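You operate a simulated robot arm through the tools that you are given. There is no shell and no other tool. Be economical: measure what you need, move in short steps, check, and stop when the job is done.

The job below is to be done with a simulated robot arm. You get a single attempt, and the scene is never put back.

## Task
Put the red wheel socket back in its cut-out and lock the chest.
Fine: the blue chest; shut the socket drawer first.

Only the result counts: the job must be done as asked and must still hold three seconds after the hand-in. Knocking over, shifting, dropping, spilling or breaking anything else fails it.

## Robot
A 7-joint arm with a two-finger parallel gripper, fixed in place. Base frame: the origin is at the foot of the arm, x ahead of it, y to its left, z up. Readings come in cm, degrees, newtons and seconds.
With the tool pointing down near the work surface it reaches from about 40 to 90 cm from the base axis. Its first joint turns from -115.0 to 115.0 degrees. Payload 3.91 kg.
Tool frame: the origin (TCP) lies between the finger pads and is the grasp point; the fingertips stand 3 cm ahead of it; z points along the fingers, y is the line along which they close. The gripper opens to 11 cm. The fingers are 2 cm wide and 1 cm thick; the gripper's body (4.8 by 11.2 cm) begins 5.5 cm behind the TCP.
Orientation is told as [roll, pitch, yaw] about the base's x, y, z axes, in that order, counted from this pose: with the fingers straight down and closing along the base's y, the tool's x points along the base's -x, its y along +y and its z along -z.

## Interface
- The arm moves only by the tool jog_arm. Its argument "steps" is one flat list of numbers, 7 for each row, row after row: the opening, from 0 (shut) to 1 (fully open), then the shift along the base's x, y, z in cm, then the turn, a rotation vector about the base's x, y, z in degrees. In form: [gripper, x, y, z, rx, ry, rz, gripper, x, y, z, rx, ry, rz, ...]. A call has 1 to 12 rows; each row is the pose to reach, as a shift and turn from the pose commanded when the call began. A row lasts 0.2 s, in which the tool goes at most 5 cm and 8.6 degrees; a call with a longer step from one row to the next is refused whole, and so is a gripper value outside its range. A pose out of reach is approached as far as the arm can. The call stops where the force on the tool passes 80 N (or 10 N more than at its start, if that is more) or the arm is blocked; 0.2 s more then pass. Each finger travels about 15.3 cm/s and halts on what it meets, pressing with about 26 N; the grip force reading is that of the motor and also rises with nothing between the fingers. The clock runs only during rows and for 0.2 s after the last one: add rows that repeat a pose to give the fingers time. The reply holds the time, the measured pose of the TCP, the force on the tool along the base axes, the opening and the grip force, in the units named above and with some noise.
- Cameras (640 x 400 px; columns grow to the right, rows downward): "scene" is fixed at [21.88, 50.14, 156.65]; the picture's right is [-0.78, -0.62, 0.00], its down [-0.42, 0.53, -0.73] and it looks along [0.46, -0.57, -0.68] (base axes); focal length 312 px, centre (320, 200). "wrist" rides on the gripper at [7.2, 1.7, -10.3] in the tool frame; the picture's right is [-0.23, 0.97, 0.00], its down [-0.76, -0.18, -0.62] and it looks along [-0.61, -0.14, 0.78] (tool axes); focal length 222 px, centre (320, 200). There is no depth. A picture from a camera that has moved, and an enlarged one, comes with that camera's place and axes in the base frame and with its lens.
- grab_frame(camera): a new picture of that camera. No time passes.
- lift_body(by): slides the trunk up (or, below 0, down) by that many cm; the arm rides with it, the base frame stays. It gives what a move gives, with no picture.
- enlarge(camera, box): a new picture of the part [left, top, right, bottom] of that camera's present view, enlarged. No time passes.
- close_job(): hands the job in; it is judged then, once.

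Work in short steps. Places have to be worked out from the pictures, the camera data and where the tool is seen: move nearer, look again, correct. Check each grasp and each placing, and mend what went wrong. You have 120 turns and 68 pictures in all, those below and enlarged ones among them. Open the gripper and draw the arm clear of the work before you hand the job in, unless the task says otherwise; then end with one line.

The tools are called after "Call:" by a JSON object that holds its "api" and its "payload". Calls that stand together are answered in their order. jog_arm: Moves the arm, as the interface text tells. Its arguments: {"type":"object","properties":{"steps":{"type":"array"}},"required":["steps"]} The other tools are called the same way: lift_body (by) slides the trunk up or down; grab_frame (camera) takes a picture; enlarge (camera, box) takes an enlarged picture of a part of a camera's view; close_job () hands the job in.

At the start:

```text
t: 0.0
ee_pos: [54.34, -11.58, 126.23]
tool_rot: [-0.1, 0.0, 0.0]
wrist_force: [0.1, 0.9, 0.0]
gripper_width: 11.0
gripper_force: 0.3
trunk travel left (down, up): [-80.0, 19.0]
```

scene: 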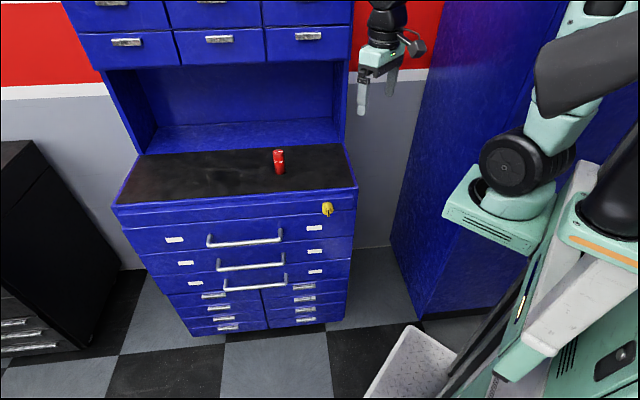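
wrist: 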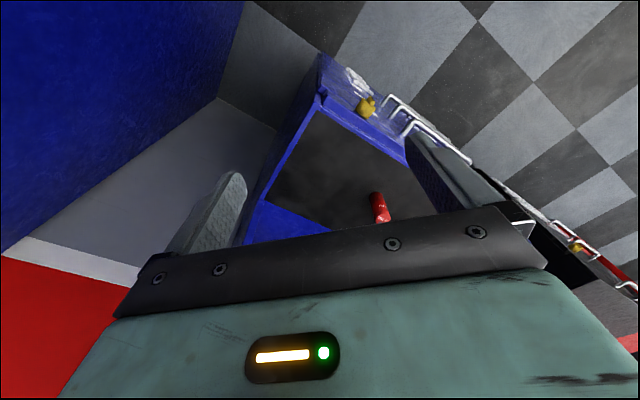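

I'll take a closer look at the chest, its drawers, the key and the socket first.

Call:
{"api": "enlarge", "payload": {"camera": "scene", "box": [100, 130, 370, 340]}}

Call:
{"api": "enlarge", "payload": {"camera": "scene", "box": [200, 130, 370, 240]}}

Call:
{"api": "enlarge", "payload": {"camera": "wrist", "box": [240, 40, 640, 290]}}

```text
1.90 times, centred on (235, 235) of scene
camera zoom: at [21.88, 50.14, 156.65], right [-0.78, -0.62, 0.0], down [-0.42, 0.53, -0.73], along [0.46, -0.57, -0.68], focal length 595 px, centre (482, 133)
```

zoom: 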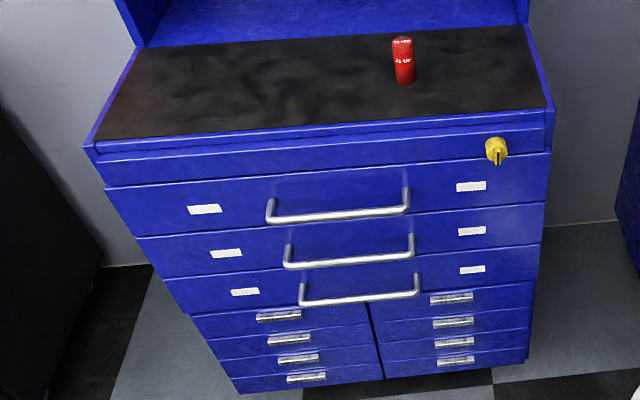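

```text
3.64 times, centred on (285, 185) of scene
camera zoom: at [21.88, 50.14, 156.65], right [-0.78, -0.62, 0.0], down [-0.42, 0.53, -0.73], along [0.46, -0.57, -0.68], focal length 1135 px, centre (447, 254)
```

zoom: 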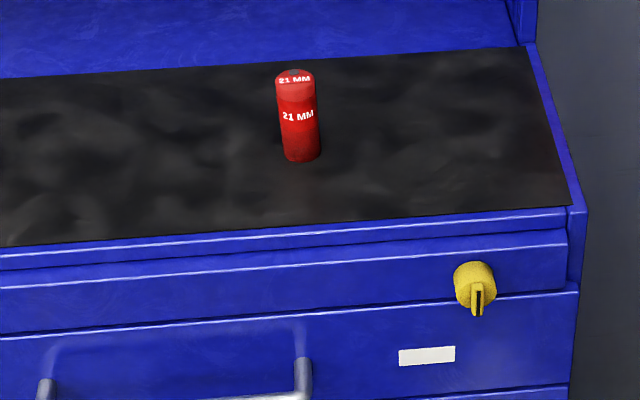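

```text
1.60 times, centred on (440, 165) of wrist
camera zoom: at [47.04, -10.01, 136.57], right [0.23, 0.97, 0.0], down [0.76, -0.18, 0.62], along [0.61, -0.14, -0.78], focal length 355 px, centre (128, 256)
```

zoom: 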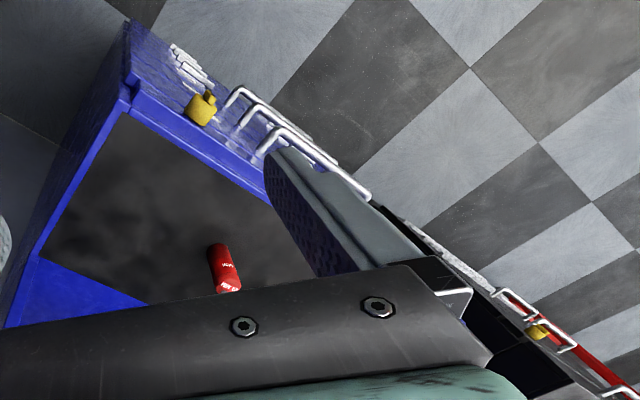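

The socket stands on the chest's top mat at about (82.5, -4, z 94), and the chest front faces (-0.7, 0.7). Next I'll read the labels and check for a drawer that stands ajar.

Call:
{"api": "enlarge", "payload": {"camera": "scene", "box": [295, 195, 359, 235]}}

Call:
{"api": "enlarge", "payload": {"camera": "scene", "box": [290, 215, 354, 285]}}

Call:
{"api": "enlarge", "payload": {"camera": "scene", "box": [155, 225, 235, 275]}}

```text
10.00 times, centred on (327, 215) of scene
camera zoom: at [21.88, 50.14, 156.65], right [-0.78, -0.62, 0.0], down [-0.42, 0.53, -0.73], along [0.46, -0.57, -0.68], focal length 3122 px, centre (250, 50)
```

zoom: 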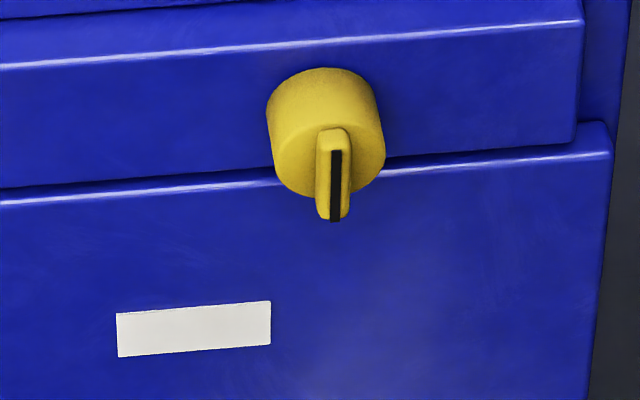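

```text
5.71 times, centred on (322, 250) of scene
camera zoom: at [21.88, 50.14, 156.65], right [-0.78, -0.62, 0.0], down [-0.42, 0.53, -0.73], along [0.46, -0.57, -0.68], focal length 1784 px, centre (309, -86)
```

zoom: 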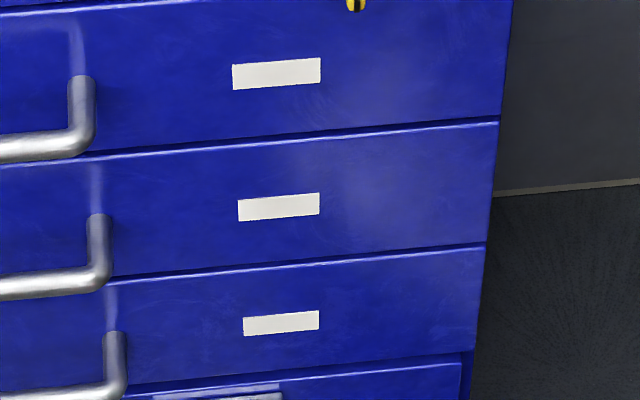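

```text
8.00 times, centred on (195, 250) of scene
camera zoom: at [21.88, 50.14, 156.65], right [-0.78, -0.62, 0.0], down [-0.42, 0.53, -0.73], along [0.46, -0.57, -0.68], focal length 2497 px, centre (1320, -200)
```

zoom: 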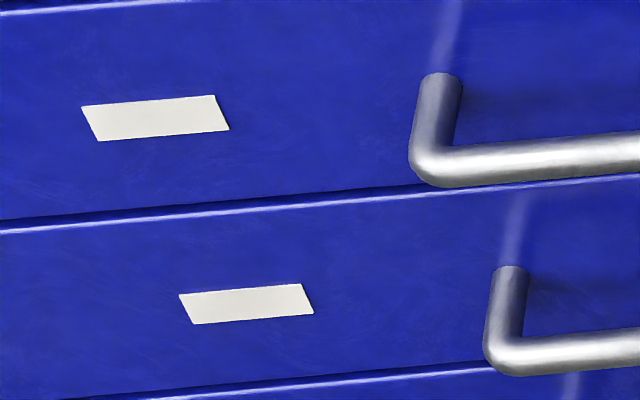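

The labels are blank, so I'll try the top drawer first; its handle is at about (80, 15, 79). I'll swing the tool to point horizontally at the chest front with the fingers closing vertically, staying in front of the chest.

Call:
{"api": "jog_arm", "payload": {"steps": [1, 0, 2.25, -1.3, -7.07, -2.93, 2.93, 1, 0, 4.5, -2.7, -14.15, -5.87, 5.87, 1, 0, 6.75, -4, -21.2, -8.8, 8.8, 1, 0, 9, -5.3, -28.3, -11.73, 11.73, 1, 0, 11.25, -6.7, -35.4, -14.67, 14.67, 1, 0, 13.5, -8, -42.45, -17.6, 17.6, 1, 0, 15.75, -9.3, -49.5, -20.5, 20.5, 1, 0, 18, -10.7, -56.6, -23.5, 23.5, 1, 0, 20.25, -12, -63.7, -26.4, 26.4, 1, 0, 22.5, -13.3, -70.75, -29.3, 29.3, 1, 0, 24.75, -14.7, -77.8, -32.3, 32.3, 1, 0, 27, -16, -84.9, -35.2, 35.2]}}

```text
t: 2.6
ee_pos: [54.4, 15.41, 110.46]
tool_rot: [-90.3, 0.0, 45.1]
wrist_force: [0.1, -0.4, -0.9]
gripper_width: 11.03
gripper_force: 0.1
trunk travel left (down, up): [-80.0, 19.0]
```

The tool is horizontal and aimed at the chest. I'll look from both cameras.

Call:
{"api": "grab_frame", "payload": {"camera": "wrist"}}

Call:
{"api": "grab_frame", "payload": {"camera": "scene"}}

```text
59 pictures are left
camera wrist: at [41.84, 17.46, 108.63], right [0.16, 0.16, -0.97], down [0.1, 0.98, 0.18], along [0.98, -0.12, 0.14], focal length 222 px, centre (320, 200)
```

wrist: 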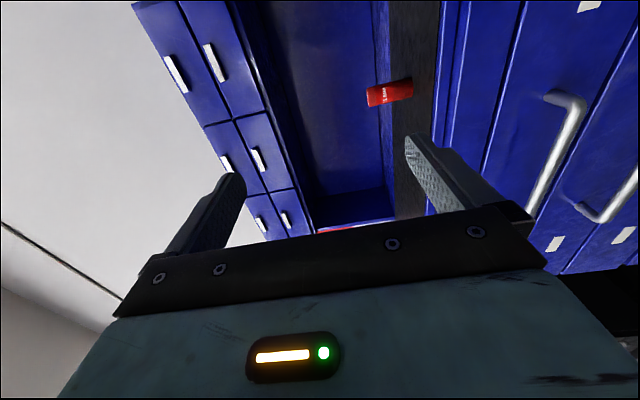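

```text
58 pictures are left
```

scene: 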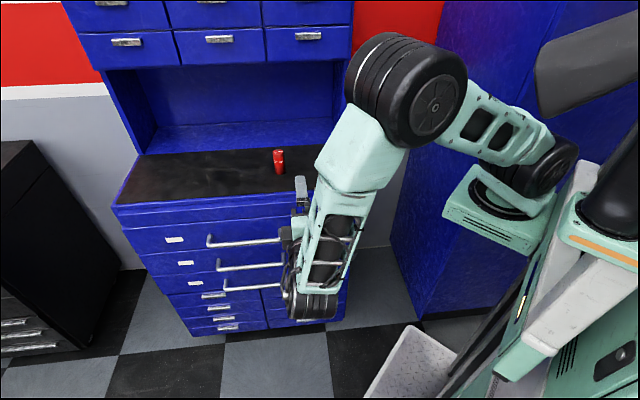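

Combining the two views puts the top handle bar at about (80.6, 15.4, 79), running along (0.7, 0.7). I'll move to a pre-grasp point about 10 cm in front of it.

Call:
{"api": "jog_arm", "payload": {"steps": [1, 0, 0.5, -4, 0, 0, 0, 1, 1, 1, -8, 0, 0, 0, 1, 3, 1.5, -12, 0, 0, 0, 1, 5, 2, -16, 0, 0, 0, 1, 7, 2.5, -20, 0, 0, 0, 1, 9.5, 3, -24, 0, 0, 0, 1, 12, 3.5, -27, 0, 0, 0, 1, 14.5, 4.3, -30, 0, 0, 0, 1, 17, 5.1, -31.5, 0, 0, 0]}}

Call:
{"api": "grab_frame", "payload": {"camera": "wrist"}}

Call:
{"api": "grab_frame", "payload": {"camera": "scene"}}

```text
t: 4.6
ee_pos: [69.97, 25.02, 82.49]
tool_rot: [-88.5, -3.6, 47.9]
wrist_force: [0.3, -0.3, -0.1]
gripper_width: 11.0
gripper_force: 0.1
out of reach, approached as far as the arm can: row 9
trunk travel left (down, up): [-80.0, 19.0]
```

```text
57 pictures are left
camera wrist: at [57.46, 26.66, 80.54], right [0.18, 0.23, -0.96], down [0.04, 0.97, 0.24], along [0.98, -0.08, 0.16], focal length 222 px, centre (320, 200)
```

wrist: 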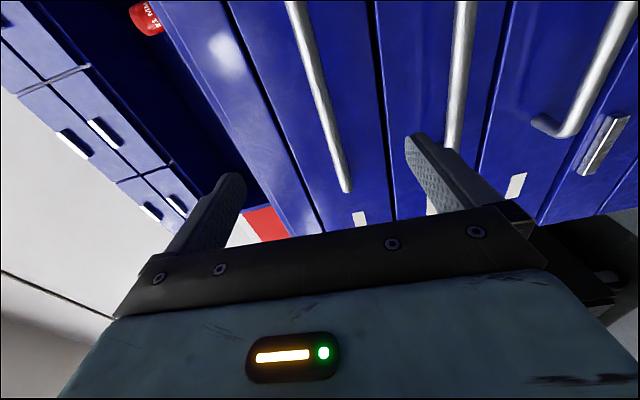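

```text
56 pictures are left
```

scene: 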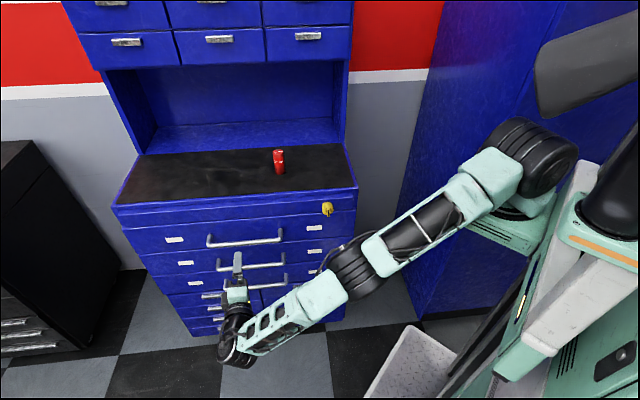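

The goal was slightly out of reach because the shoulder sits too high. This view puts the bar at z ≈ 81.4. I'll raise and retract the tool, then lower the trunk.

Call:
{"api": "jog_arm", "payload": {"steps": [1, -3, 0, 4, 0, 0, 0, 1, -6, 0, 8, 0, 0, 0, 1, -9, 0, 12, 0, 0, 0, 1, -12, 0, 16, 0, 0, 0, 1, -14, 0, 20, 0, 0, 0]}}

Call:
{"api": "lift_body", "payload": {"by": -25}}

```text
t: 5.8
ee_pos: [56.67, 20.16, 99.06]
tool_rot: [-90.0, 0.0, 45.0]
wrist_force: [-0.1, 0.7, -0.5]
gripper_width: 11.0
gripper_force: 0.1
trunk travel left (down, up): [-80.0, 19.0]
```

```text
t: 8.4
ee_pos: [56.65, 20.13, 74.24]
tool_rot: [-90.0, 0.0, 45.1]
wrist_force: [0.3, 0.0, -0.1]
gripper_width: 11.0
gripper_force: 0.0
trunk travel left (down, up): [-55.0, 44.0]
```

Moving to the pre-grasp point again at z 81.4.

Call:
{"api": "jog_arm", "payload": {"steps": [1, 3, 0, 2, 0, 0, 0, 1, 6, 0, 4, 0, 0, 0, 1, 9, 0, 6, 0, 0, 0, 1, 12, 0, 7.2, 0, 0, 0, 1, 14.35, 0, 7.2, 0, 0, 0]}}

Call:
{"api": "grab_frame", "payload": {"camera": "wrist"}}

Call:
{"api": "enlarge", "payload": {"camera": "scene", "box": [180, 200, 340, 300]}}

```text
t: 9.6
ee_pos: [71.0, 20.34, 81.35]
tool_rot: [-90.0, 0.1, 45.2]
wrist_force: [1.1, 0.0, 0.4]
gripper_width: 10.98
gripper_force: 0.1
trunk travel left (down, up): [-55.0, 44.0]
```

```text
55 pictures are left
camera wrist: at [58.51, 22.37, 79.59], right [0.16, 0.16, -0.97], down [0.1, 0.98, 0.18], along [0.98, -0.12, 0.14], focal length 222 px, centre (320, 200)
```

wrist: 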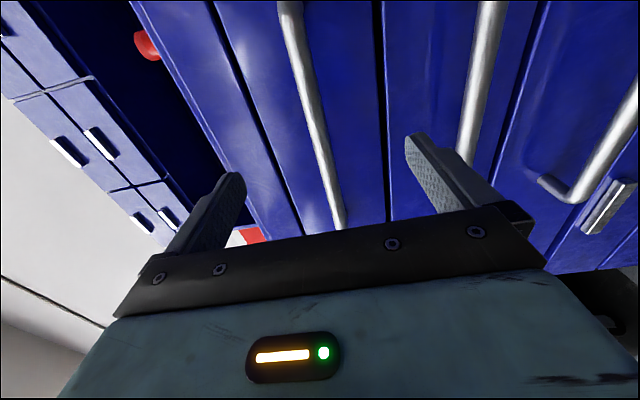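

```text
4.00 times, centred on (260, 250) of scene
camera zoom: at [21.88, 50.14, 156.65], right [-0.78, -0.62, 0.0], down [-0.42, 0.53, -0.73], along [0.46, -0.57, -0.68], focal length 1249 px, centre (560, 0)
```

zoom: 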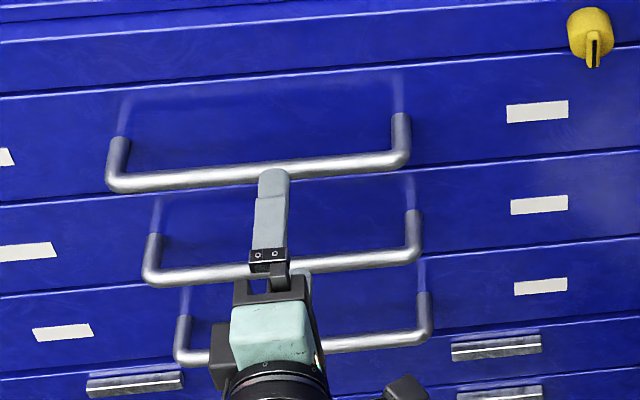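

The bar is at z ≈ 81.4, centred between the fingers. I'll advance 10 cm along the approach direction and close.

Call:
{"api": "jog_arm", "payload": {"steps": [1, 1.8, -1.8, 0, 0, 0, 0, 1, 3.6, -3.6, 0, 0, 0, 0, 1, 5.4, -5.4, 0, 0, 0, 0, 1, 7.1, -7.1, 0, 0, 0, 0, 0, 7.1, -7.1, 0, 0, 0, 0, 0, 7.1, -7.1, 0, 0, 0, 0, 0, 7.1, -7.1, 0, 0, 0, 0]}}

Call:
{"api": "grab_frame", "payload": {"camera": "wrist"}}

Call:
{"api": "enlarge", "payload": {"camera": "scene", "box": [180, 200, 340, 300]}}

```text
t: 11.2
ee_pos: [77.78, 14.02, 81.43]
tool_rot: [-90.0, -0.2, 45.9]
wrist_force: [-40.3, 51.3, 7.3]
gripper_width: 1.57
gripper_force: 45.0
trunk travel left (down, up): [-55.0, 44.0]
```

```text
53 pictures are left
camera wrist: at [65.34, 15.8, 79.65], right [0.16, 0.17, -0.97], down [0.08, 0.98, 0.18], along [0.98, -0.11, 0.14], focal length 222 px, centre (320, 200)
```

wrist: 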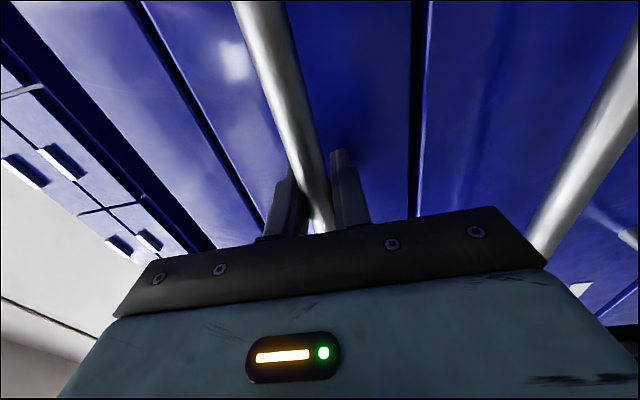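

```text
4.00 times, centred on (260, 250) of scene
camera zoom: at [21.88, 50.14, 156.65], right [-0.78, -0.62, 0.0], down [-0.42, 0.53, -0.73], along [0.46, -0.57, -0.68], focal length 1249 px, centre (560, 0)
```

zoom: 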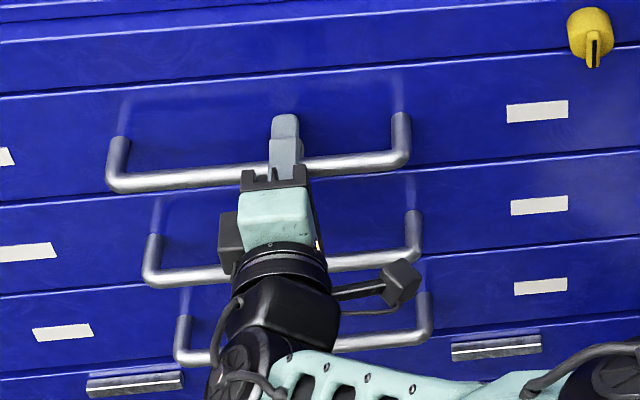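

The bar is gripped with the fingertips lightly against the drawer front. I'll pull straight out gently.

Call:
{"api": "jog_arm", "payload": {"steps": [0, -0.7, 0.7, 0, 0, 0, 0, 0, -1.4, 1.4, 0, 0, 0, 0, 0, -2.1, 2.1, 0, 0, 0, 0, 0, -2.8, 2.8, 0, 0, 0, 0, 0, -3.5, 3.5, 0, 0, 0, 0]}}

Call:
{"api": "grab_frame", "payload": {"camera": "scene"}}

```text
t: 12.4
ee_pos: [74.64, 16.55, 81.24]
tool_rot: [-90.3, -0.1, 45.2]
wrist_force: [20.8, 18.7, 22.1]
gripper_width: 1.57
gripper_force: 45.1
trunk travel left (down, up): [-55.0, 44.0]
```

```text
51 pictures are left
```

scene: 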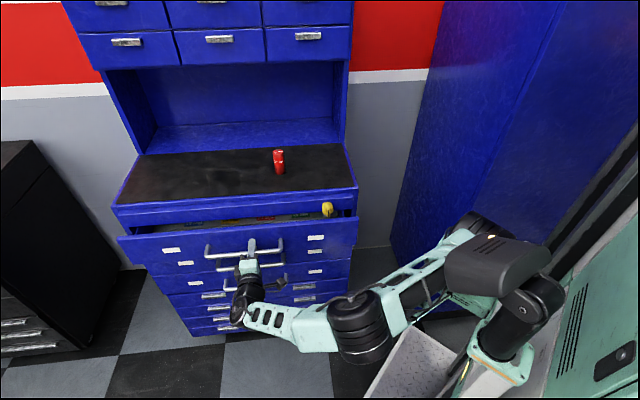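

The top drawer slides open and contains tools. I'll keep pulling.

Call:
{"api": "jog_arm", "payload": {"steps": [0, -1, 1, 0, 0, 0, 0, 0, -2, 2, 0, 0, 0, 0, 0, -3, 3, 0, 0, 0, 0, 0, -4, 4, 0, 0, 0, 0, 0, -5, 5, 0, 0, 0, 0, 0, -6, 6, 0, 0, 0, 0, 0, -7, 7, 0, 0, 0, 0]}}

Call:
{"api": "enlarge", "payload": {"camera": "scene", "box": [100, 180, 380, 355]}}

```text
t: 14.0
ee_pos: [67.57, 23.67, 81.4]
tool_rot: [-90.1, 0.0, 45.2]
wrist_force: [20.9, 19.6, 19.8]
gripper_width: 1.56
gripper_force: 45.1
trunk travel left (down, up): [-55.0, 44.0]
```

```text
2.29 times, centred on (240, 268) of scene
camera zoom: at [21.88, 50.14, 156.65], right [-0.78, -0.62, 0.0], down [-0.42, 0.53, -0.73], along [0.46, -0.57, -0.68], focal length 714 px, centre (503, 46)
```

zoom: 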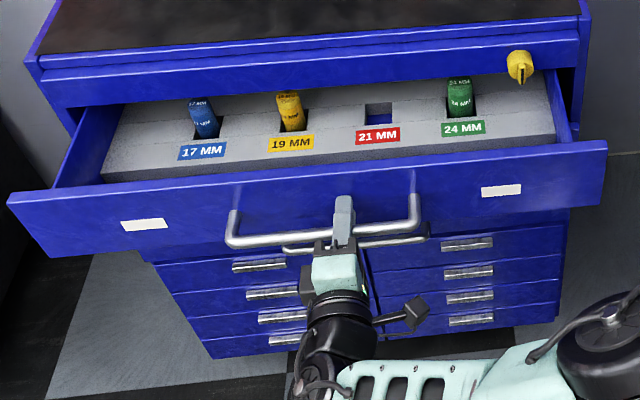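

Right drawer: the 21 MM cut-out is empty. I'll pull a bit further for better access.

Call:
{"api": "jog_arm", "payload": {"steps": [0, -1, 1, 0, 0, 0, 0, 0, -2, 2, 0, 0, 0, 0, 0, -3, 3, 0, 0, 0, 0, 0, -4, 4, 0, 0, 0, 0, 0, -5, 5, 0, 0, 0, 0, 0, -6, 6, 0, 0, 0, 0, 0, -7, 7, 0, 0, 0, 0]}}

Call:
{"api": "enlarge", "payload": {"camera": "scene", "box": [100, 180, 380, 355]}}

```text
t: 15.6
ee_pos: [60.62, 30.54, 81.44]
tool_rot: [-90.1, 0.0, 45.2]
wrist_force: [19.4, 18.9, 15.3]
gripper_width: 1.56
gripper_force: 44.6
trunk travel left (down, up): [-55.0, 44.0]
```

```text
2.29 times, centred on (240, 268) of scene
camera zoom: at [21.88, 50.14, 156.65], right [-0.78, -0.62, 0.0], down [-0.42, 0.53, -0.73], along [0.46, -0.57, -0.68], focal length 714 px, centre (503, 46)
```

zoom: 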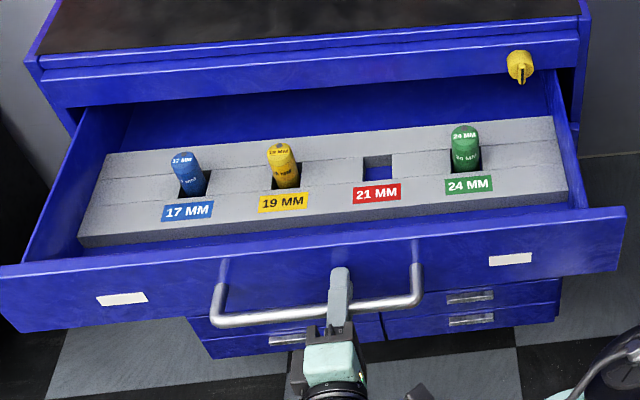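

The drawer is well open and the cut-out is exposed. I'll release the handle, back off, then raise the trunk again.

Call:
{"api": "jog_arm", "payload": {"steps": [0.3, 0, 0, 0, 0, 0, 0, 0.6, 0, 0, 0, 0, 0, 0, 0.6, 0, 0, 0, 0, 0, 0, 0.6, -1.5, 1.5, 0, 0, 0, 0, 0.6, -3.5, 3.5, 0, 0, 0, 0, 0.6, -6, 6, 0, 0, 0, 0]}}

Call:
{"api": "lift_body", "payload": {"by": 25}}

```text
t: 17.0
ee_pos: [54.46, 36.57, 81.23]
tool_rot: [-90.1, 0.0, 45.1]
wrist_force: [0.1, -1.0, 0.0]
gripper_width: 6.62
gripper_force: 0.0
trunk travel left (down, up): [-55.0, 44.0]
```

```text
t: 19.6
ee_pos: [54.54, 36.48, 106.3]
tool_rot: [-90.1, 0.0, 45.1]
wrist_force: [0.3, 0.0, 0.2]
gripper_width: 6.6
gripper_force: 0.1
trunk travel left (down, up): [-80.0, 19.0]
```

Now I'll rotate the tool to point down, fingers closing parallel to the chest front, while rising.

Call:
{"api": "jog_arm", "payload": {"steps": [0.7, 0.5, -2, 2, 6.53, 0, -4.62, 0.7, 1, -4, 4, 13.07, 0, -9.24, 0.7, 1.5, -6, 6, 19.6, 0, -13.86, 0.7, 2, -8, 8, 26.1, 0, -18.5, 0.7, 2.5, -10, 10, 32.7, 0, -23.1, 0.7, 3, -12, 12, 39.2, 0, -27.7, 0.7, 3.5, -14, 14, 45.7, 0, -32.3, 0.7, 4, -16, 16, 52.3, 0, -37, 0.7, 4.5, -18, 18, 58.8, 0, -41.6, 0.7, 5, -20, 18, 65.3, 0, -46.2]}}

Call:
{"api": "jog_arm", "payload": {"steps": [0.7, 1, -1, 0, 6.53, 0, -4.62, 0.7, 2, -2, 0, 13.07, 0, -9.24, 0.7, 3, -3, 0, 19.6, 0, -13.86, 0.7, 4, -4, 0, 26.1, 0, -18.5, 0.7, 5, -5, 0, 32.7, 0, -23.1]}}

Call:
{"api": "grab_frame", "payload": {"camera": "wrist"}}

Call:
{"api": "grab_frame", "payload": {"camera": "scene"}}

```text
t: 21.8
ee_pos: [59.45, 16.76, 124.2]
tool_rot: [-28.0, -17.1, -17.0]
wrist_force: [0.1, 0.1, 0.4]
gripper_width: 7.68
gripper_force: 0.1
trunk travel left (down, up): [-80.0, 19.0]
```

```text
t: 23.0
ee_pos: [64.43, 11.63, 124.2]
tool_rot: [0.0, 0.0, -45.0]
wrist_force: [-0.6, -0.1, 0.2]
gripper_width: 7.69
gripper_force: 0.1
trunk travel left (down, up): [-80.0, 19.0]
```

```text
48 pictures are left
camera wrist: at [60.52, 17.73, 134.61], right [0.85, 0.53, 0.0], down [0.41, -0.66, 0.62], along [0.33, -0.53, -0.78], focal length 222 px, centre (320, 200)
```

wrist: 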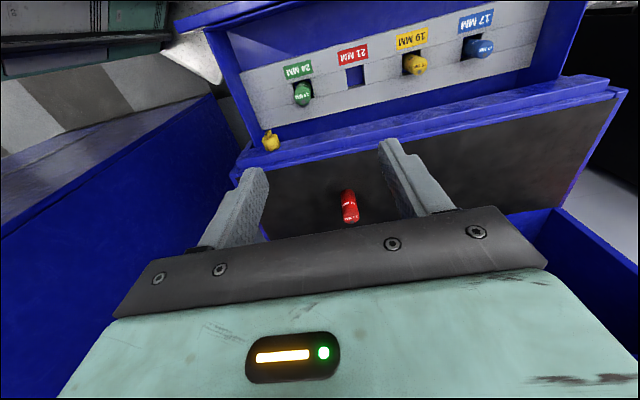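

```text
47 pictures are left
```

scene: 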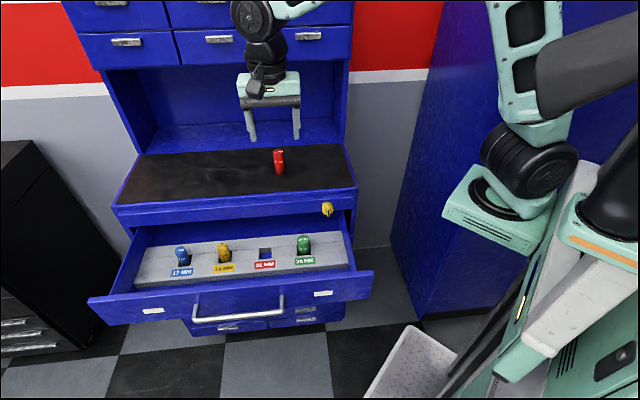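

The socket is at about (82.3, -4.7) with its top at z ≈ 102, and the cut-out is near (73.6, 13.3). I'll move above the socket and check.

Call:
{"api": "jog_arm", "payload": {"steps": [0.7, 3, -2.7, 0, 0, 0, 0, 0.7, 6, -5.4, 0, 0, 0, 0, 0.7, 9, -8.1, -2, 0, 0, 0, 0.7, 12, -10.8, -4, 0, 0, 0, 0.7, 15, -13.5, -7, 0, 0, 0, 0.7, 17.9, -16.3, -10, 0, 0, 0]}}

Call:
{"api": "grab_frame", "payload": {"camera": "wrist"}}

Call:
{"api": "enlarge", "payload": {"camera": "scene", "box": [200, 60, 360, 200]}}

```text
refused: row 5 steps farther than a row can; nothing moved
```

```text
46 pictures are left
camera wrist: at [60.52, 17.73, 134.61], right [0.85, 0.53, 0.0], down [0.41, -0.66, 0.62], along [0.33, -0.53, -0.78], focal length 222 px, centre (320, 200)
```

wrist: 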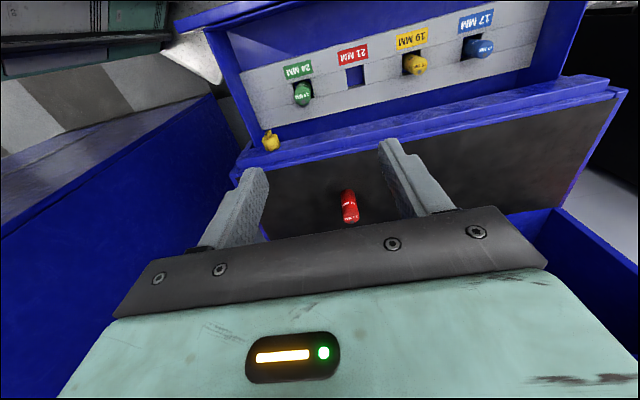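

```text
2.86 times, centred on (280, 130) of scene
camera zoom: at [21.88, 50.14, 156.65], right [-0.78, -0.62, 0.0], down [-0.42, 0.53, -0.73], along [0.46, -0.57, -0.68], focal length 892 px, centre (434, 400)
```

zoom: 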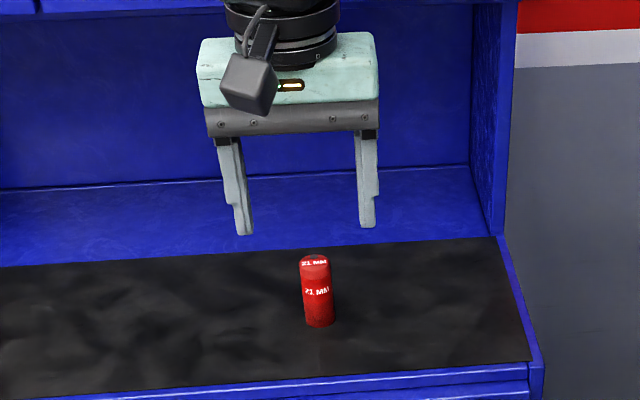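

One row was too long, so the whole call was refused. I'm repeating it with shorter rows.

Call:
{"api": "jog_arm", "payload": {"steps": [0.7, 2.5, -2.3, -1, 0, 0, 0, 0.7, 5, -4.6, -2.5, 0, 0, 0, 0.7, 7.5, -6.9, -4, 0, 0, 0, 0.7, 10, -9.2, -5.5, 0, 0, 0, 0.7, 12.5, -11.5, -7, 0, 0, 0, 0.7, 15, -13.8, -8.5, 0, 0, 0, 0.7, 17.9, -16.3, -10, 0, 0, 0]}}

Call:
{"api": "grab_frame", "payload": {"camera": "wrist"}}

Call:
{"api": "enlarge", "payload": {"camera": "scene", "box": [200, 60, 360, 200]}}

```text
t: 24.6
ee_pos: [82.59, -4.84, 114.36]
tool_rot: [0.0, -0.1, -45.0]
wrist_force: [-0.5, 0.3, 0.4]
gripper_width: 7.7
gripper_force: 0.1
trunk travel left (down, up): [-80.0, 19.0]
```

```text
44 pictures are left
camera wrist: at [78.6, 1.31, 124.62], right [0.85, 0.53, 0.0], down [0.41, -0.66, 0.62], along [0.33, -0.53, -0.78], focal length 222 px, centre (320, 200)
```

wrist: 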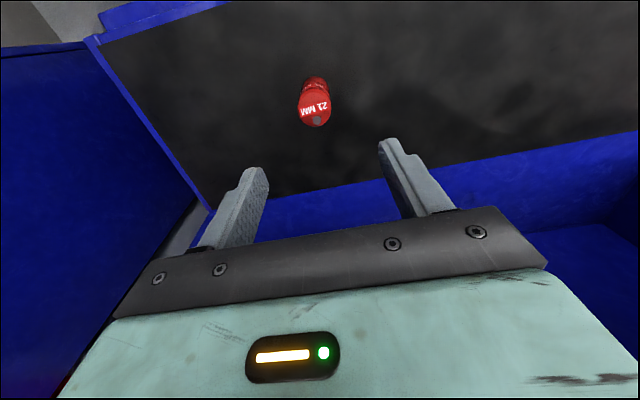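

```text
2.86 times, centred on (280, 130) of scene
camera zoom: at [21.88, 50.14, 156.65], right [-0.78, -0.62, 0.0], down [-0.42, 0.53, -0.73], along [0.46, -0.57, -0.68], focal length 892 px, centre (434, 400)
```

zoom: 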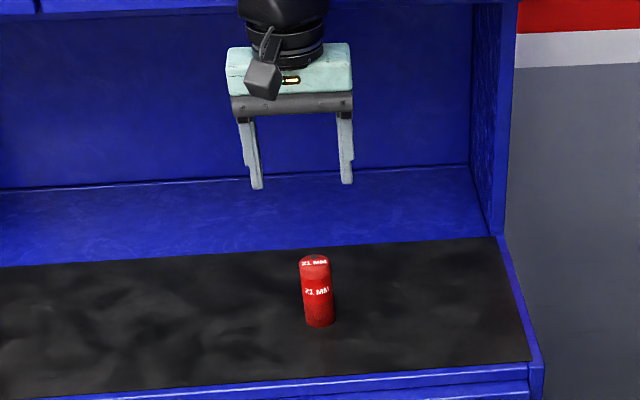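

The socket is centred within about 0.7 cm. I'll correct that, descend so the TCP is about 1.6 cm below the socket's top, and close.

Call:
{"api": "jog_arm", "payload": {"steps": [0.7, -0.5, 0.4, -4, 0, 0, 0, 0.7, -0.5, 0.4, -8, 0, 0, 0, 0.7, -0.5, 0.4, -11, 0, 0, 0, 0.7, -0.5, 0.4, -13.9, 0, 0, 0, 0.5, -0.5, 0.4, -13.9, 0, 0, 0, 0.25, -0.5, 0.4, -13.9, 0, 0, 0, 0.2, -0.5, 0.4, -13.9, 0, 0, 0, 0.1, -0.5, 0.4, -13.9, 0, 0, 0, 0.1, -0.5, 0.4, -13.9, 0, 0, 0]}}

Call:
{"api": "grab_frame", "payload": {"camera": "wrist"}}

Call:
{"api": "enlarge", "payload": {"camera": "scene", "box": [220, 80, 348, 200]}}

```text
t: 26.6
ee_pos: [81.91, -4.37, 100.42]
tool_rot: [-0.1, -0.1, -45.0]
wrist_force: [-0.1, -0.2, -1.2]
gripper_width: 3.25
gripper_force: 26.0
trunk travel left (down, up): [-80.0, 19.0]
```

```text
42 pictures are left
camera wrist: at [77.87, 1.81, 110.79], right [0.85, 0.53, 0.0], down [0.41, -0.66, 0.62], along [0.33, -0.53, -0.78], focal length 222 px, centre (320, 200)
```

wrist: 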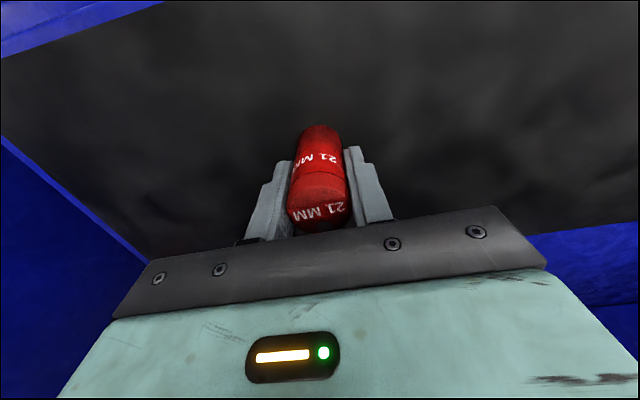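

```text
3.33 times, centred on (284, 140) of scene
camera zoom: at [21.88, 50.14, 156.65], right [-0.78, -0.62, 0.0], down [-0.42, 0.53, -0.73], along [0.46, -0.57, -0.68], focal length 1040 px, centre (440, 400)
```

zoom: 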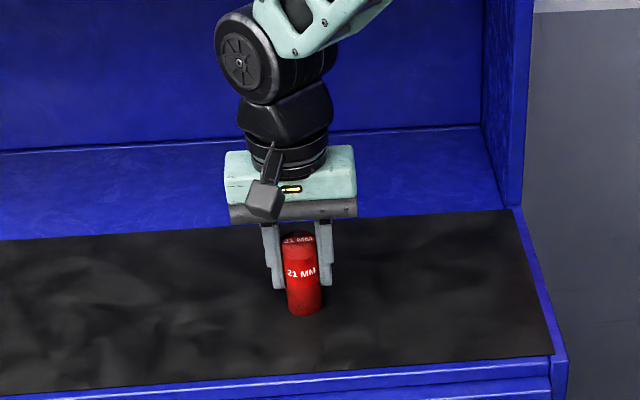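

A solid grasp: 3.25 cm wide and centred on the TCP. I'll lift and carry it over the cut-out area.

Call:
{"api": "jog_arm", "payload": {"steps": [0.1, 0, 0, 3, 0, 0, 0, 0.1, 0, 0, 6, 0, 0, 0, 0.1, -2, 3.5, 6, 0, 0, 0, 0.1, -4, 7.5, 6, 0, 0, 0, 0.1, -6, 11.5, 6, 0, 0, 0, 0.1, -7.5, 15, 4, 0, 0, 0, 0.1, -8.3, 17.7, 1, 0, 0, 0, 0.1, -8.3, 17.7, -3, 0, 0, 0]}}

Call:
{"api": "grab_frame", "payload": {"camera": "wrist"}}

Call:
{"api": "enlarge", "payload": {"camera": "scene", "box": [180, 150, 340, 280]}}

```text
t: 28.4
ee_pos: [73.79, 13.3, 97.14]
tool_rot: [0.0, 0.0, -45.0]
wrist_force: [0.0, -0.4, -2.0]
gripper_width: 3.26
gripper_force: 26.0
trunk travel left (down, up): [-80.0, 19.0]
```

```text
40 pictures are left
camera wrist: at [69.69, 19.43, 107.53], right [0.85, 0.53, 0.0], down [0.41, -0.66, 0.62], along [0.33, -0.53, -0.78], focal length 222 px, centre (320, 200)
```

wrist: 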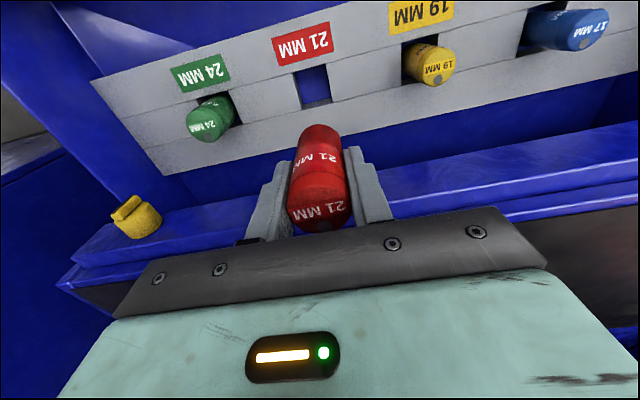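

```text
3.08 times, centred on (260, 215) of scene
camera zoom: at [21.88, 50.14, 156.65], right [-0.78, -0.62, 0.0], down [-0.42, 0.53, -0.73], along [0.46, -0.57, -0.68], focal length 960 px, centre (505, 154)
```

zoom: 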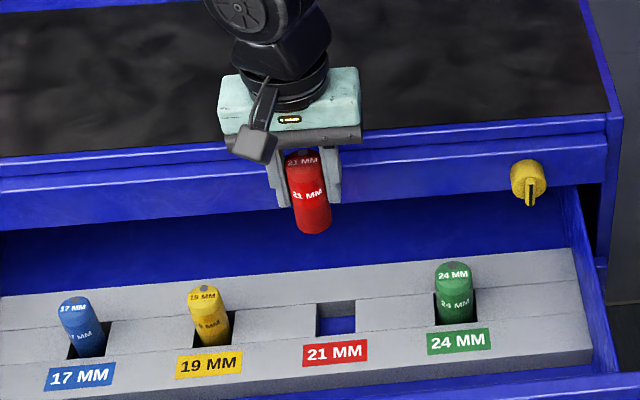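

I'll zoom in on the hole in both views to fix its position and the foam height.

Call:
{"api": "enlarge", "payload": {"camera": "wrist", "box": [240, 20, 400, 120]}}

Call:
{"api": "enlarge", "payload": {"camera": "scene", "box": [235, 220, 315, 275]}}

```text
4.00 times, centred on (320, 70) of wrist
camera zoom: at [69.69, 19.43, 107.53], right [0.85, 0.53, 0.0], down [0.41, -0.66, 0.62], along [0.33, -0.53, -0.78], focal length 888 px, centre (320, 720)
```

zoom: 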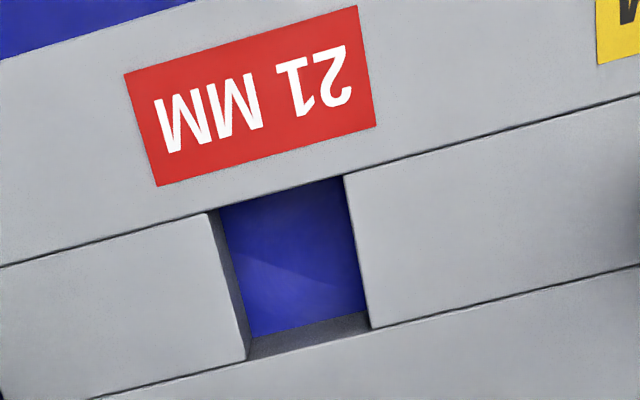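

```text
7.27 times, centred on (275, 248) of scene
camera zoom: at [21.88, 50.14, 156.65], right [-0.78, -0.62, 0.0], down [-0.42, 0.53, -0.73], along [0.46, -0.57, -0.68], focal length 2270 px, centre (647, -146)
```

zoom: 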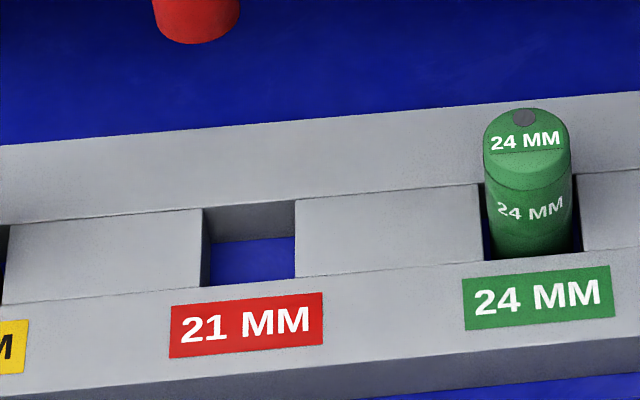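

The hole is about 4.1 cm square, centred near (72.2, 13.85) with the foam top around z 79, and the socket is 3.25 cm wide. I'll move over it, lower to just above the foam and re-check.

Call:
{"api": "jog_arm", "payload": {"steps": [0.1, -0.8, 0.3, -2, 0, 0, 0, 0.1, -1.55, 0.55, -4.5, 0, 0, 0, 0.1, -1.55, 0.55, -7, 0, 0, 0]}}

Call:
{"api": "enlarge", "payload": {"camera": "wrist", "box": [220, 70, 420, 250]}}

Call:
{"api": "enlarge", "payload": {"camera": "scene", "box": [225, 190, 315, 275]}}

```text
t: 29.2
ee_pos: [72.02, 14.0, 90.42]
tool_rot: [0.0, 0.0, -45.0]
wrist_force: [-0.9, 0.3, -0.9]
gripper_width: 3.23
gripper_force: 26.0
trunk travel left (down, up): [-80.0, 19.0]
```

```text
2.22 times, centred on (320, 160) of wrist
camera zoom: at [68.08, 20.14, 100.69], right [0.85, 0.53, 0.0], down [0.41, -0.66, 0.62], along [0.33, -0.53, -0.78], focal length 494 px, centre (320, 289)
```

zoom: 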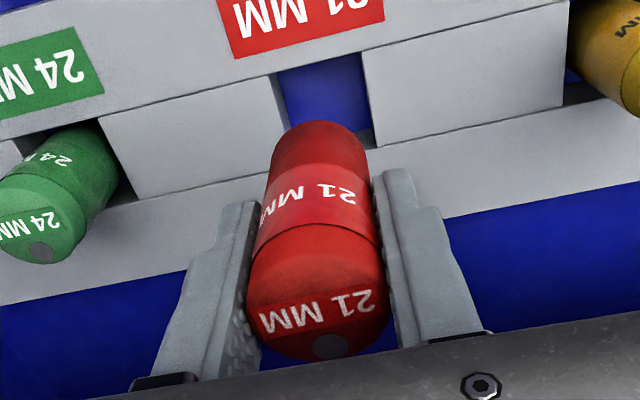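

```text
4.71 times, centred on (270, 232) of scene
camera zoom: at [21.88, 50.14, 156.65], right [-0.78, -0.62, 0.0], down [-0.42, 0.53, -0.73], along [0.46, -0.57, -0.68], focal length 1469 px, centre (555, 47)
```

zoom: 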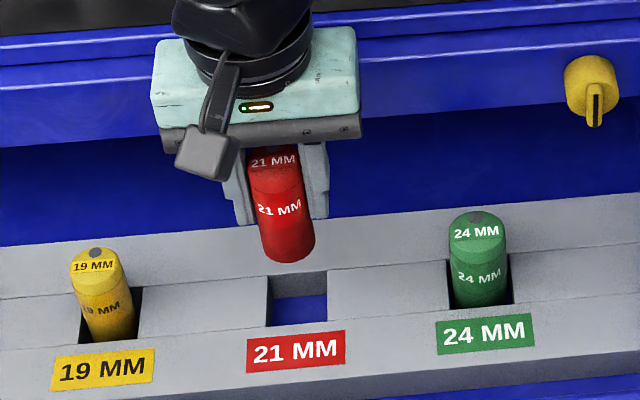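

The hole relative to the socket is offset by only about (+0.1, +0.2). I'll correct that and lower to just above the foam.

Call:
{"api": "jog_arm", "payload": {"steps": [0.1, 0.1, 0.2, -1.5, 0, 0, 0, 0.1, 0.1, 0.2, -3, 0, 0, 0, 0.1, 0.1, 0.2, -4, 0, 0, 0]}}

Call:
{"api": "enlarge", "payload": {"camera": "wrist", "box": [220, 70, 420, 250]}}

Call:
{"api": "enlarge", "payload": {"camera": "scene", "box": [235, 200, 305, 270]}}

```text
t: 30.0
ee_pos: [72.14, 14.15, 86.29]
tool_rot: [0.0, 0.0, -45.1]
wrist_force: [0.4, 0.5, -1.9]
gripper_width: 3.22
gripper_force: 25.7
trunk travel left (down, up): [-80.0, 19.0]
```

```text
2.22 times, centred on (320, 160) of wrist
camera zoom: at [68.19, 20.32, 96.66], right [0.85, 0.53, 0.0], down [0.41, -0.66, 0.62], along [0.33, -0.53, -0.78], focal length 494 px, centre (320, 289)
```

zoom: 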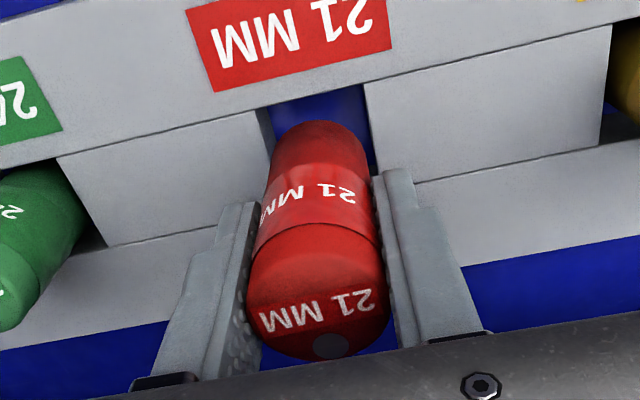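

```text
5.71 times, centred on (270, 235) of scene
camera zoom: at [21.88, 50.14, 156.65], right [-0.78, -0.62, 0.0], down [-0.42, 0.53, -0.73], along [0.46, -0.57, -0.68], focal length 1784 px, centre (606, 0)
```

zoom: 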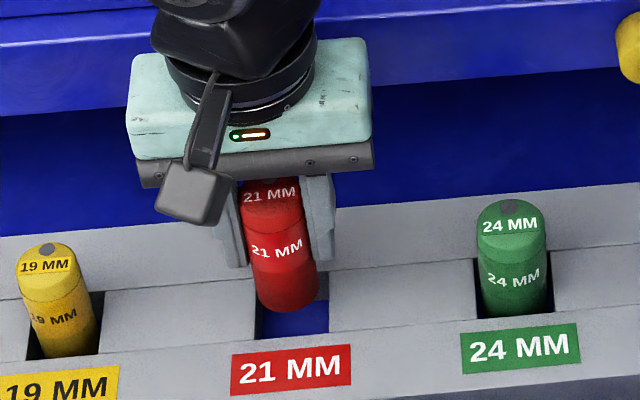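

Alignment looks good in both views. I'll lower it gently into the hole.

Call:
{"api": "jog_arm", "payload": {"steps": [0.1, 0, 0, -0.7, 0, 0, 0, 0.1, 0, 0, -1.4, 0, 0, 0, 0.1, 0, 0, -2.1, 0, 0, 0, 0.1, 0, 0, -2.8, 0, 0, 0]}}

Call:
{"api": "enlarge", "payload": {"camera": "scene", "box": [235, 200, 305, 270]}}

```text
t: 31.0
ee_pos: [72.09, 13.97, 83.55]
tool_rot: [-0.1, 0.0, -45.0]
wrist_force: [-0.9, -0.1, -2.2]
gripper_width: 3.24
gripper_force: 26.0
trunk travel left (down, up): [-80.0, 19.0]
```

```text
5.71 times, centred on (270, 235) of scene
camera zoom: at [21.88, 50.14, 156.65], right [-0.78, -0.62, 0.0], down [-0.42, 0.53, -0.73], along [0.46, -0.57, -0.68], focal length 1784 px, centre (606, 0)
```

zoom: 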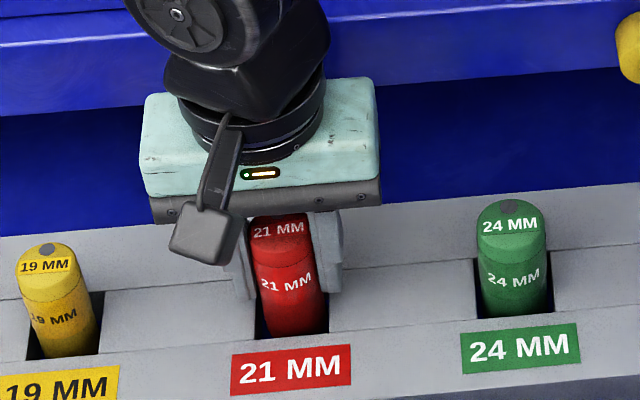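

It's entering the hole with about 1 cm to go. Continuing in small steps.

Call:
{"api": "jog_arm", "payload": {"steps": [0.1, 0, 0, -0.3, 0, 0, 0, 0.1, 0, 0, -0.6, 0, 0, 0, 0.1, 0, 0, -0.8, 0, 0, 0]}}

Call:
{"api": "enlarge", "payload": {"camera": "scene", "box": [235, 200, 305, 270]}}

```text
t: 31.8
ee_pos: [72.21, 14.04, 82.84]
tool_rot: [0.0, 0.0, -45.1]
wrist_force: [-0.6, 0.1, -1.4]
gripper_width: 3.23
gripper_force: 26.6
trunk travel left (down, up): [-80.0, 19.0]
```

```text
5.71 times, centred on (270, 235) of scene
camera zoom: at [21.88, 50.14, 156.65], right [-0.78, -0.62, 0.0], down [-0.42, 0.53, -0.73], along [0.46, -0.57, -0.68], focal length 1784 px, centre (606, 0)
```

zoom: 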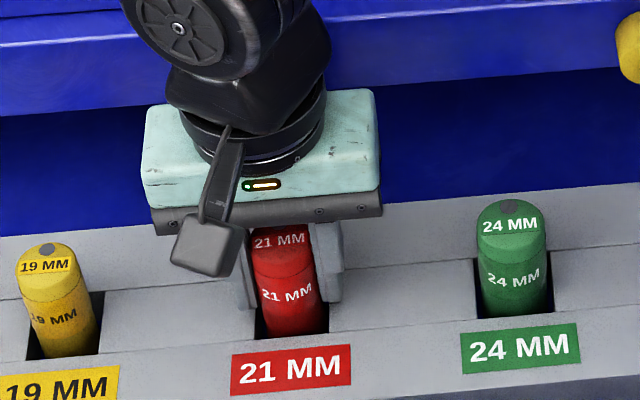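

Nearly there; a few more millimetres down until it touches.

Call:
{"api": "jog_arm", "payload": {"steps": [0.1, 0, 0, -0.2, 0, 0, 0, 0.1, 0, 0, -0.4, 0, 0, 0, 0.1, 0, 0, -0.4, 0, 0, 0]}}

```text
t: 32.6
ee_pos: [72.23, 13.97, 82.55]
tool_rot: [0.0, 0.1, -44.9]
wrist_force: [0.1, 0.2, -2.2]
gripper_width: 3.2
gripper_force: 25.8
trunk travel left (down, up): [-80.0, 19.0]
```

Call:
{"api": "jog_arm", "payload": {"steps": [0.1, 0, 0, -0.2, 0, 0, 0, 0.1, 0, 0, -0.4, 0, 0, 0, 0.1, 0, 0, -0.4, 0, 0, 0]}}

Call:
{"api": "enlarge", "payload": {"camera": "scene", "box": [235, 200, 305, 270]}}

```text
t: 33.4
ee_pos: [71.98, 14.0, 82.19]
tool_rot: [0.1, -0.1, -45.0]
wrist_force: [-3.7, -2.5, 19.1]
gripper_width: 3.21
gripper_force: 26.1
trunk travel left (down, up): [-80.0, 19.0]
```

```text
5.71 times, centred on (270, 235) of scene
camera zoom: at [21.88, 50.14, 156.65], right [-0.78, -0.62, 0.0], down [-0.42, 0.53, -0.73], along [0.46, -0.57, -0.68], focal length 1784 px, centre (606, 0)
```

zoom: 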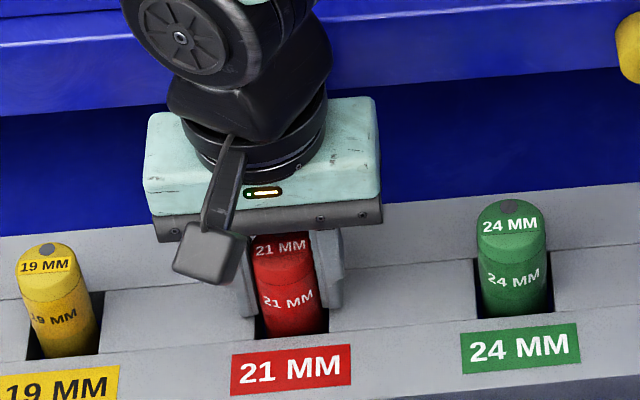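

Contact at about 20 N and the same height as its neighbours, so the socket is seated. I'll open slightly, check, then rise straight up.

Call:
{"api": "jog_arm", "payload": {"steps": [0.35, 0, 0, 0.1, 0, 0, 0, 0.45, 0, 0, 0.1, 0, 0, 0, 0.45, 0, 0, 0.1, 0, 0, 0, 0.45, 0, 0, 3, 0, 0, 0, 0.45, 0, 0, 6, 0, 0, 0, 0.45, 0, 0, 10, 0, 0, 0, 0.45, 0, 0, 14, 0, 0, 0, 0.45, 0, 0, 18, 0, 0, 0]}}

Call:
{"api": "grab_frame", "payload": {"camera": "wrist"}}

Call:
{"api": "enlarge", "payload": {"camera": "scene", "box": [160, 180, 370, 330]}}

```text
t: 35.2
ee_pos: [71.94, 14.19, 100.09]
tool_rot: [-0.1, 0.0, -45.0]
wrist_force: [0.4, 0.2, 0.5]
gripper_width: 4.94
gripper_force: 0.0
trunk travel left (down, up): [-80.0, 19.0]
```

```text
29 pictures are left
camera wrist: at [67.97, 20.34, 110.34], right [0.85, 0.53, 0.0], down [0.41, -0.66, 0.62], along [0.33, -0.53, -0.78], focal length 222 px, centre (320, 200)
```

wrist: 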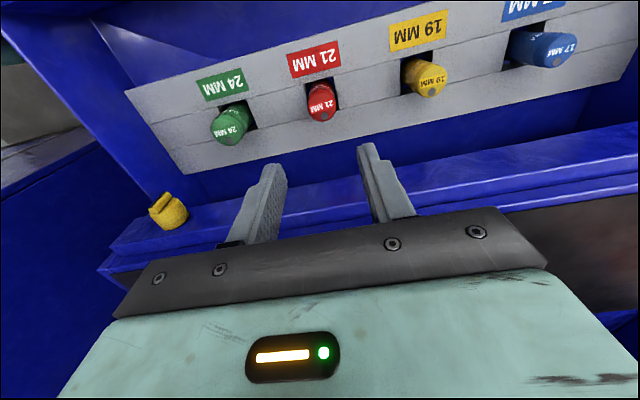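

```text
2.67 times, centred on (265, 255) of scene
camera zoom: at [21.88, 50.14, 156.65], right [-0.78, -0.62, 0.0], down [-0.42, 0.53, -0.73], along [0.46, -0.57, -0.68], focal length 832 px, centre (467, 53)
```

zoom: 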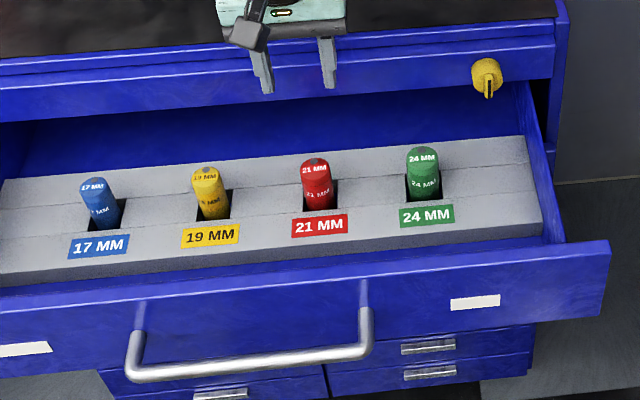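

All four sockets stand seated. Now I'll retrace back to the horizontal pose in front of the handle, first rising clear.

Call:
{"api": "jog_arm", "payload": {"steps": [0.6, -0.5, 0, 4, 0, 0, 0, 0.6, -1, 0, 8, 0, 0, 0, 0.6, -2, -0.5, 12, 0, 0, 0, 0.6, -4, -1, 16, 0, 0, 0, 0.6, -6, -2, 20, 0, 0, 0, 0.6, -7.5, -2.6, 24.1, 0, 0, 0, 0.6, -8.5, -1.6, 24.1, -6.53, 0, 4.62, 0.6, -9.5, -0.6, 24.1, -13.07, 0, 9.24, 0.6, -10.5, 0.4, 24.1, -19.6, 0, 13.86, 0.6, -11.5, 1.4, 24.1, -26.1, 0, 18.5, 0.6, -12.5, 2.4, 24.1, -32.7, 0, 23.1]}}

Call:
{"api": "jog_arm", "payload": {"steps": [0.6, -0.5, 2, 0, -6.53, 0, 4.62, 0.6, -1, 4, -2, -13.07, 0, 9.24, 0.6, -1.5, 6, -4, -19.6, 0, 13.86, 0.6, -2, 8, -6, -26.1, 0, 18.5, 0.6, -2.5, 10, -8, -32.7, 0, 23.1, 0.6, -3, 12, -10, -39.2, 0, 27.7, 0.6, -3.5, 14, -12, -45.7, 0, 32.3, 0.6, -4, 16, -14, -52.3, 0, 37, 0.6, -4.5, 18, -16, -58.8, 0, 41.6, 0.6, -5, 20, -18, -65.3, 0, 46.2]}}

Call:
{"api": "lift_body", "payload": {"by": -25}}

```text
t: 37.6
ee_pos: [59.69, 16.28, 124.1]
tool_rot: [-28.2, -17.1, -16.9]
wrist_force: [-0.1, -0.4, 0.3]
gripper_width: 6.6
gripper_force: 0.0
trunk travel left (down, up): [-80.0, 19.0]
```

```text
t: 39.8
ee_pos: [54.55, 36.41, 106.12]
tool_rot: [-90.1, 0.0, 45.1]
wrist_force: [0.0, 0.4, 0.6]
gripper_width: 6.58
gripper_force: 0.0
trunk travel left (down, up): [-80.0, 19.0]
```

```text
t: 42.3
ee_pos: [54.53, 36.44, 81.03]
tool_rot: [-90.1, -0.1, 45.1]
wrist_force: [0.0, 0.2, -1.0]
gripper_width: 6.57
gripper_force: 0.0
trunk travel left (down, up): [-55.0, 44.0]
```

The tool is back in the pre-grasp pose. I'll advance onto the handle and close.

Call:
{"api": "jog_arm", "payload": {"steps": [0.6, 2, -2, 0.2, 0, 0, 0, 0.6, 4, -4, 0.3, 0, 0, 0, 0.6, 6.1, -5.9, 0.3, 0, 0, 0, 0.3, 6.1, -5.9, 0.3, 0, 0, 0, 0, 6.1, -5.9, 0.3, 0, 0, 0, 0, 6.1, -5.9, 0.3, 0, 0, 0]}}

Call:
{"api": "grab_frame", "payload": {"camera": "scene"}}

```text
t: 43.7
ee_pos: [60.7, 30.58, 81.41]
tool_rot: [-90.0, 0.0, 45.1]
wrist_force: [1.4, -0.5, -8.3]
gripper_width: 1.56
gripper_force: 44.8
trunk travel left (down, up): [-55.0, 44.0]
```

```text
27 pictures are left
```

scene: 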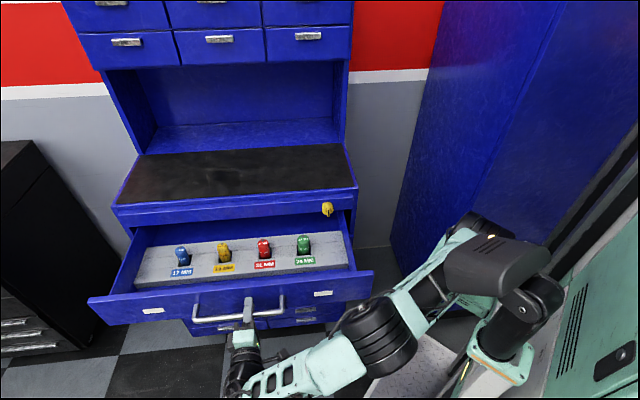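

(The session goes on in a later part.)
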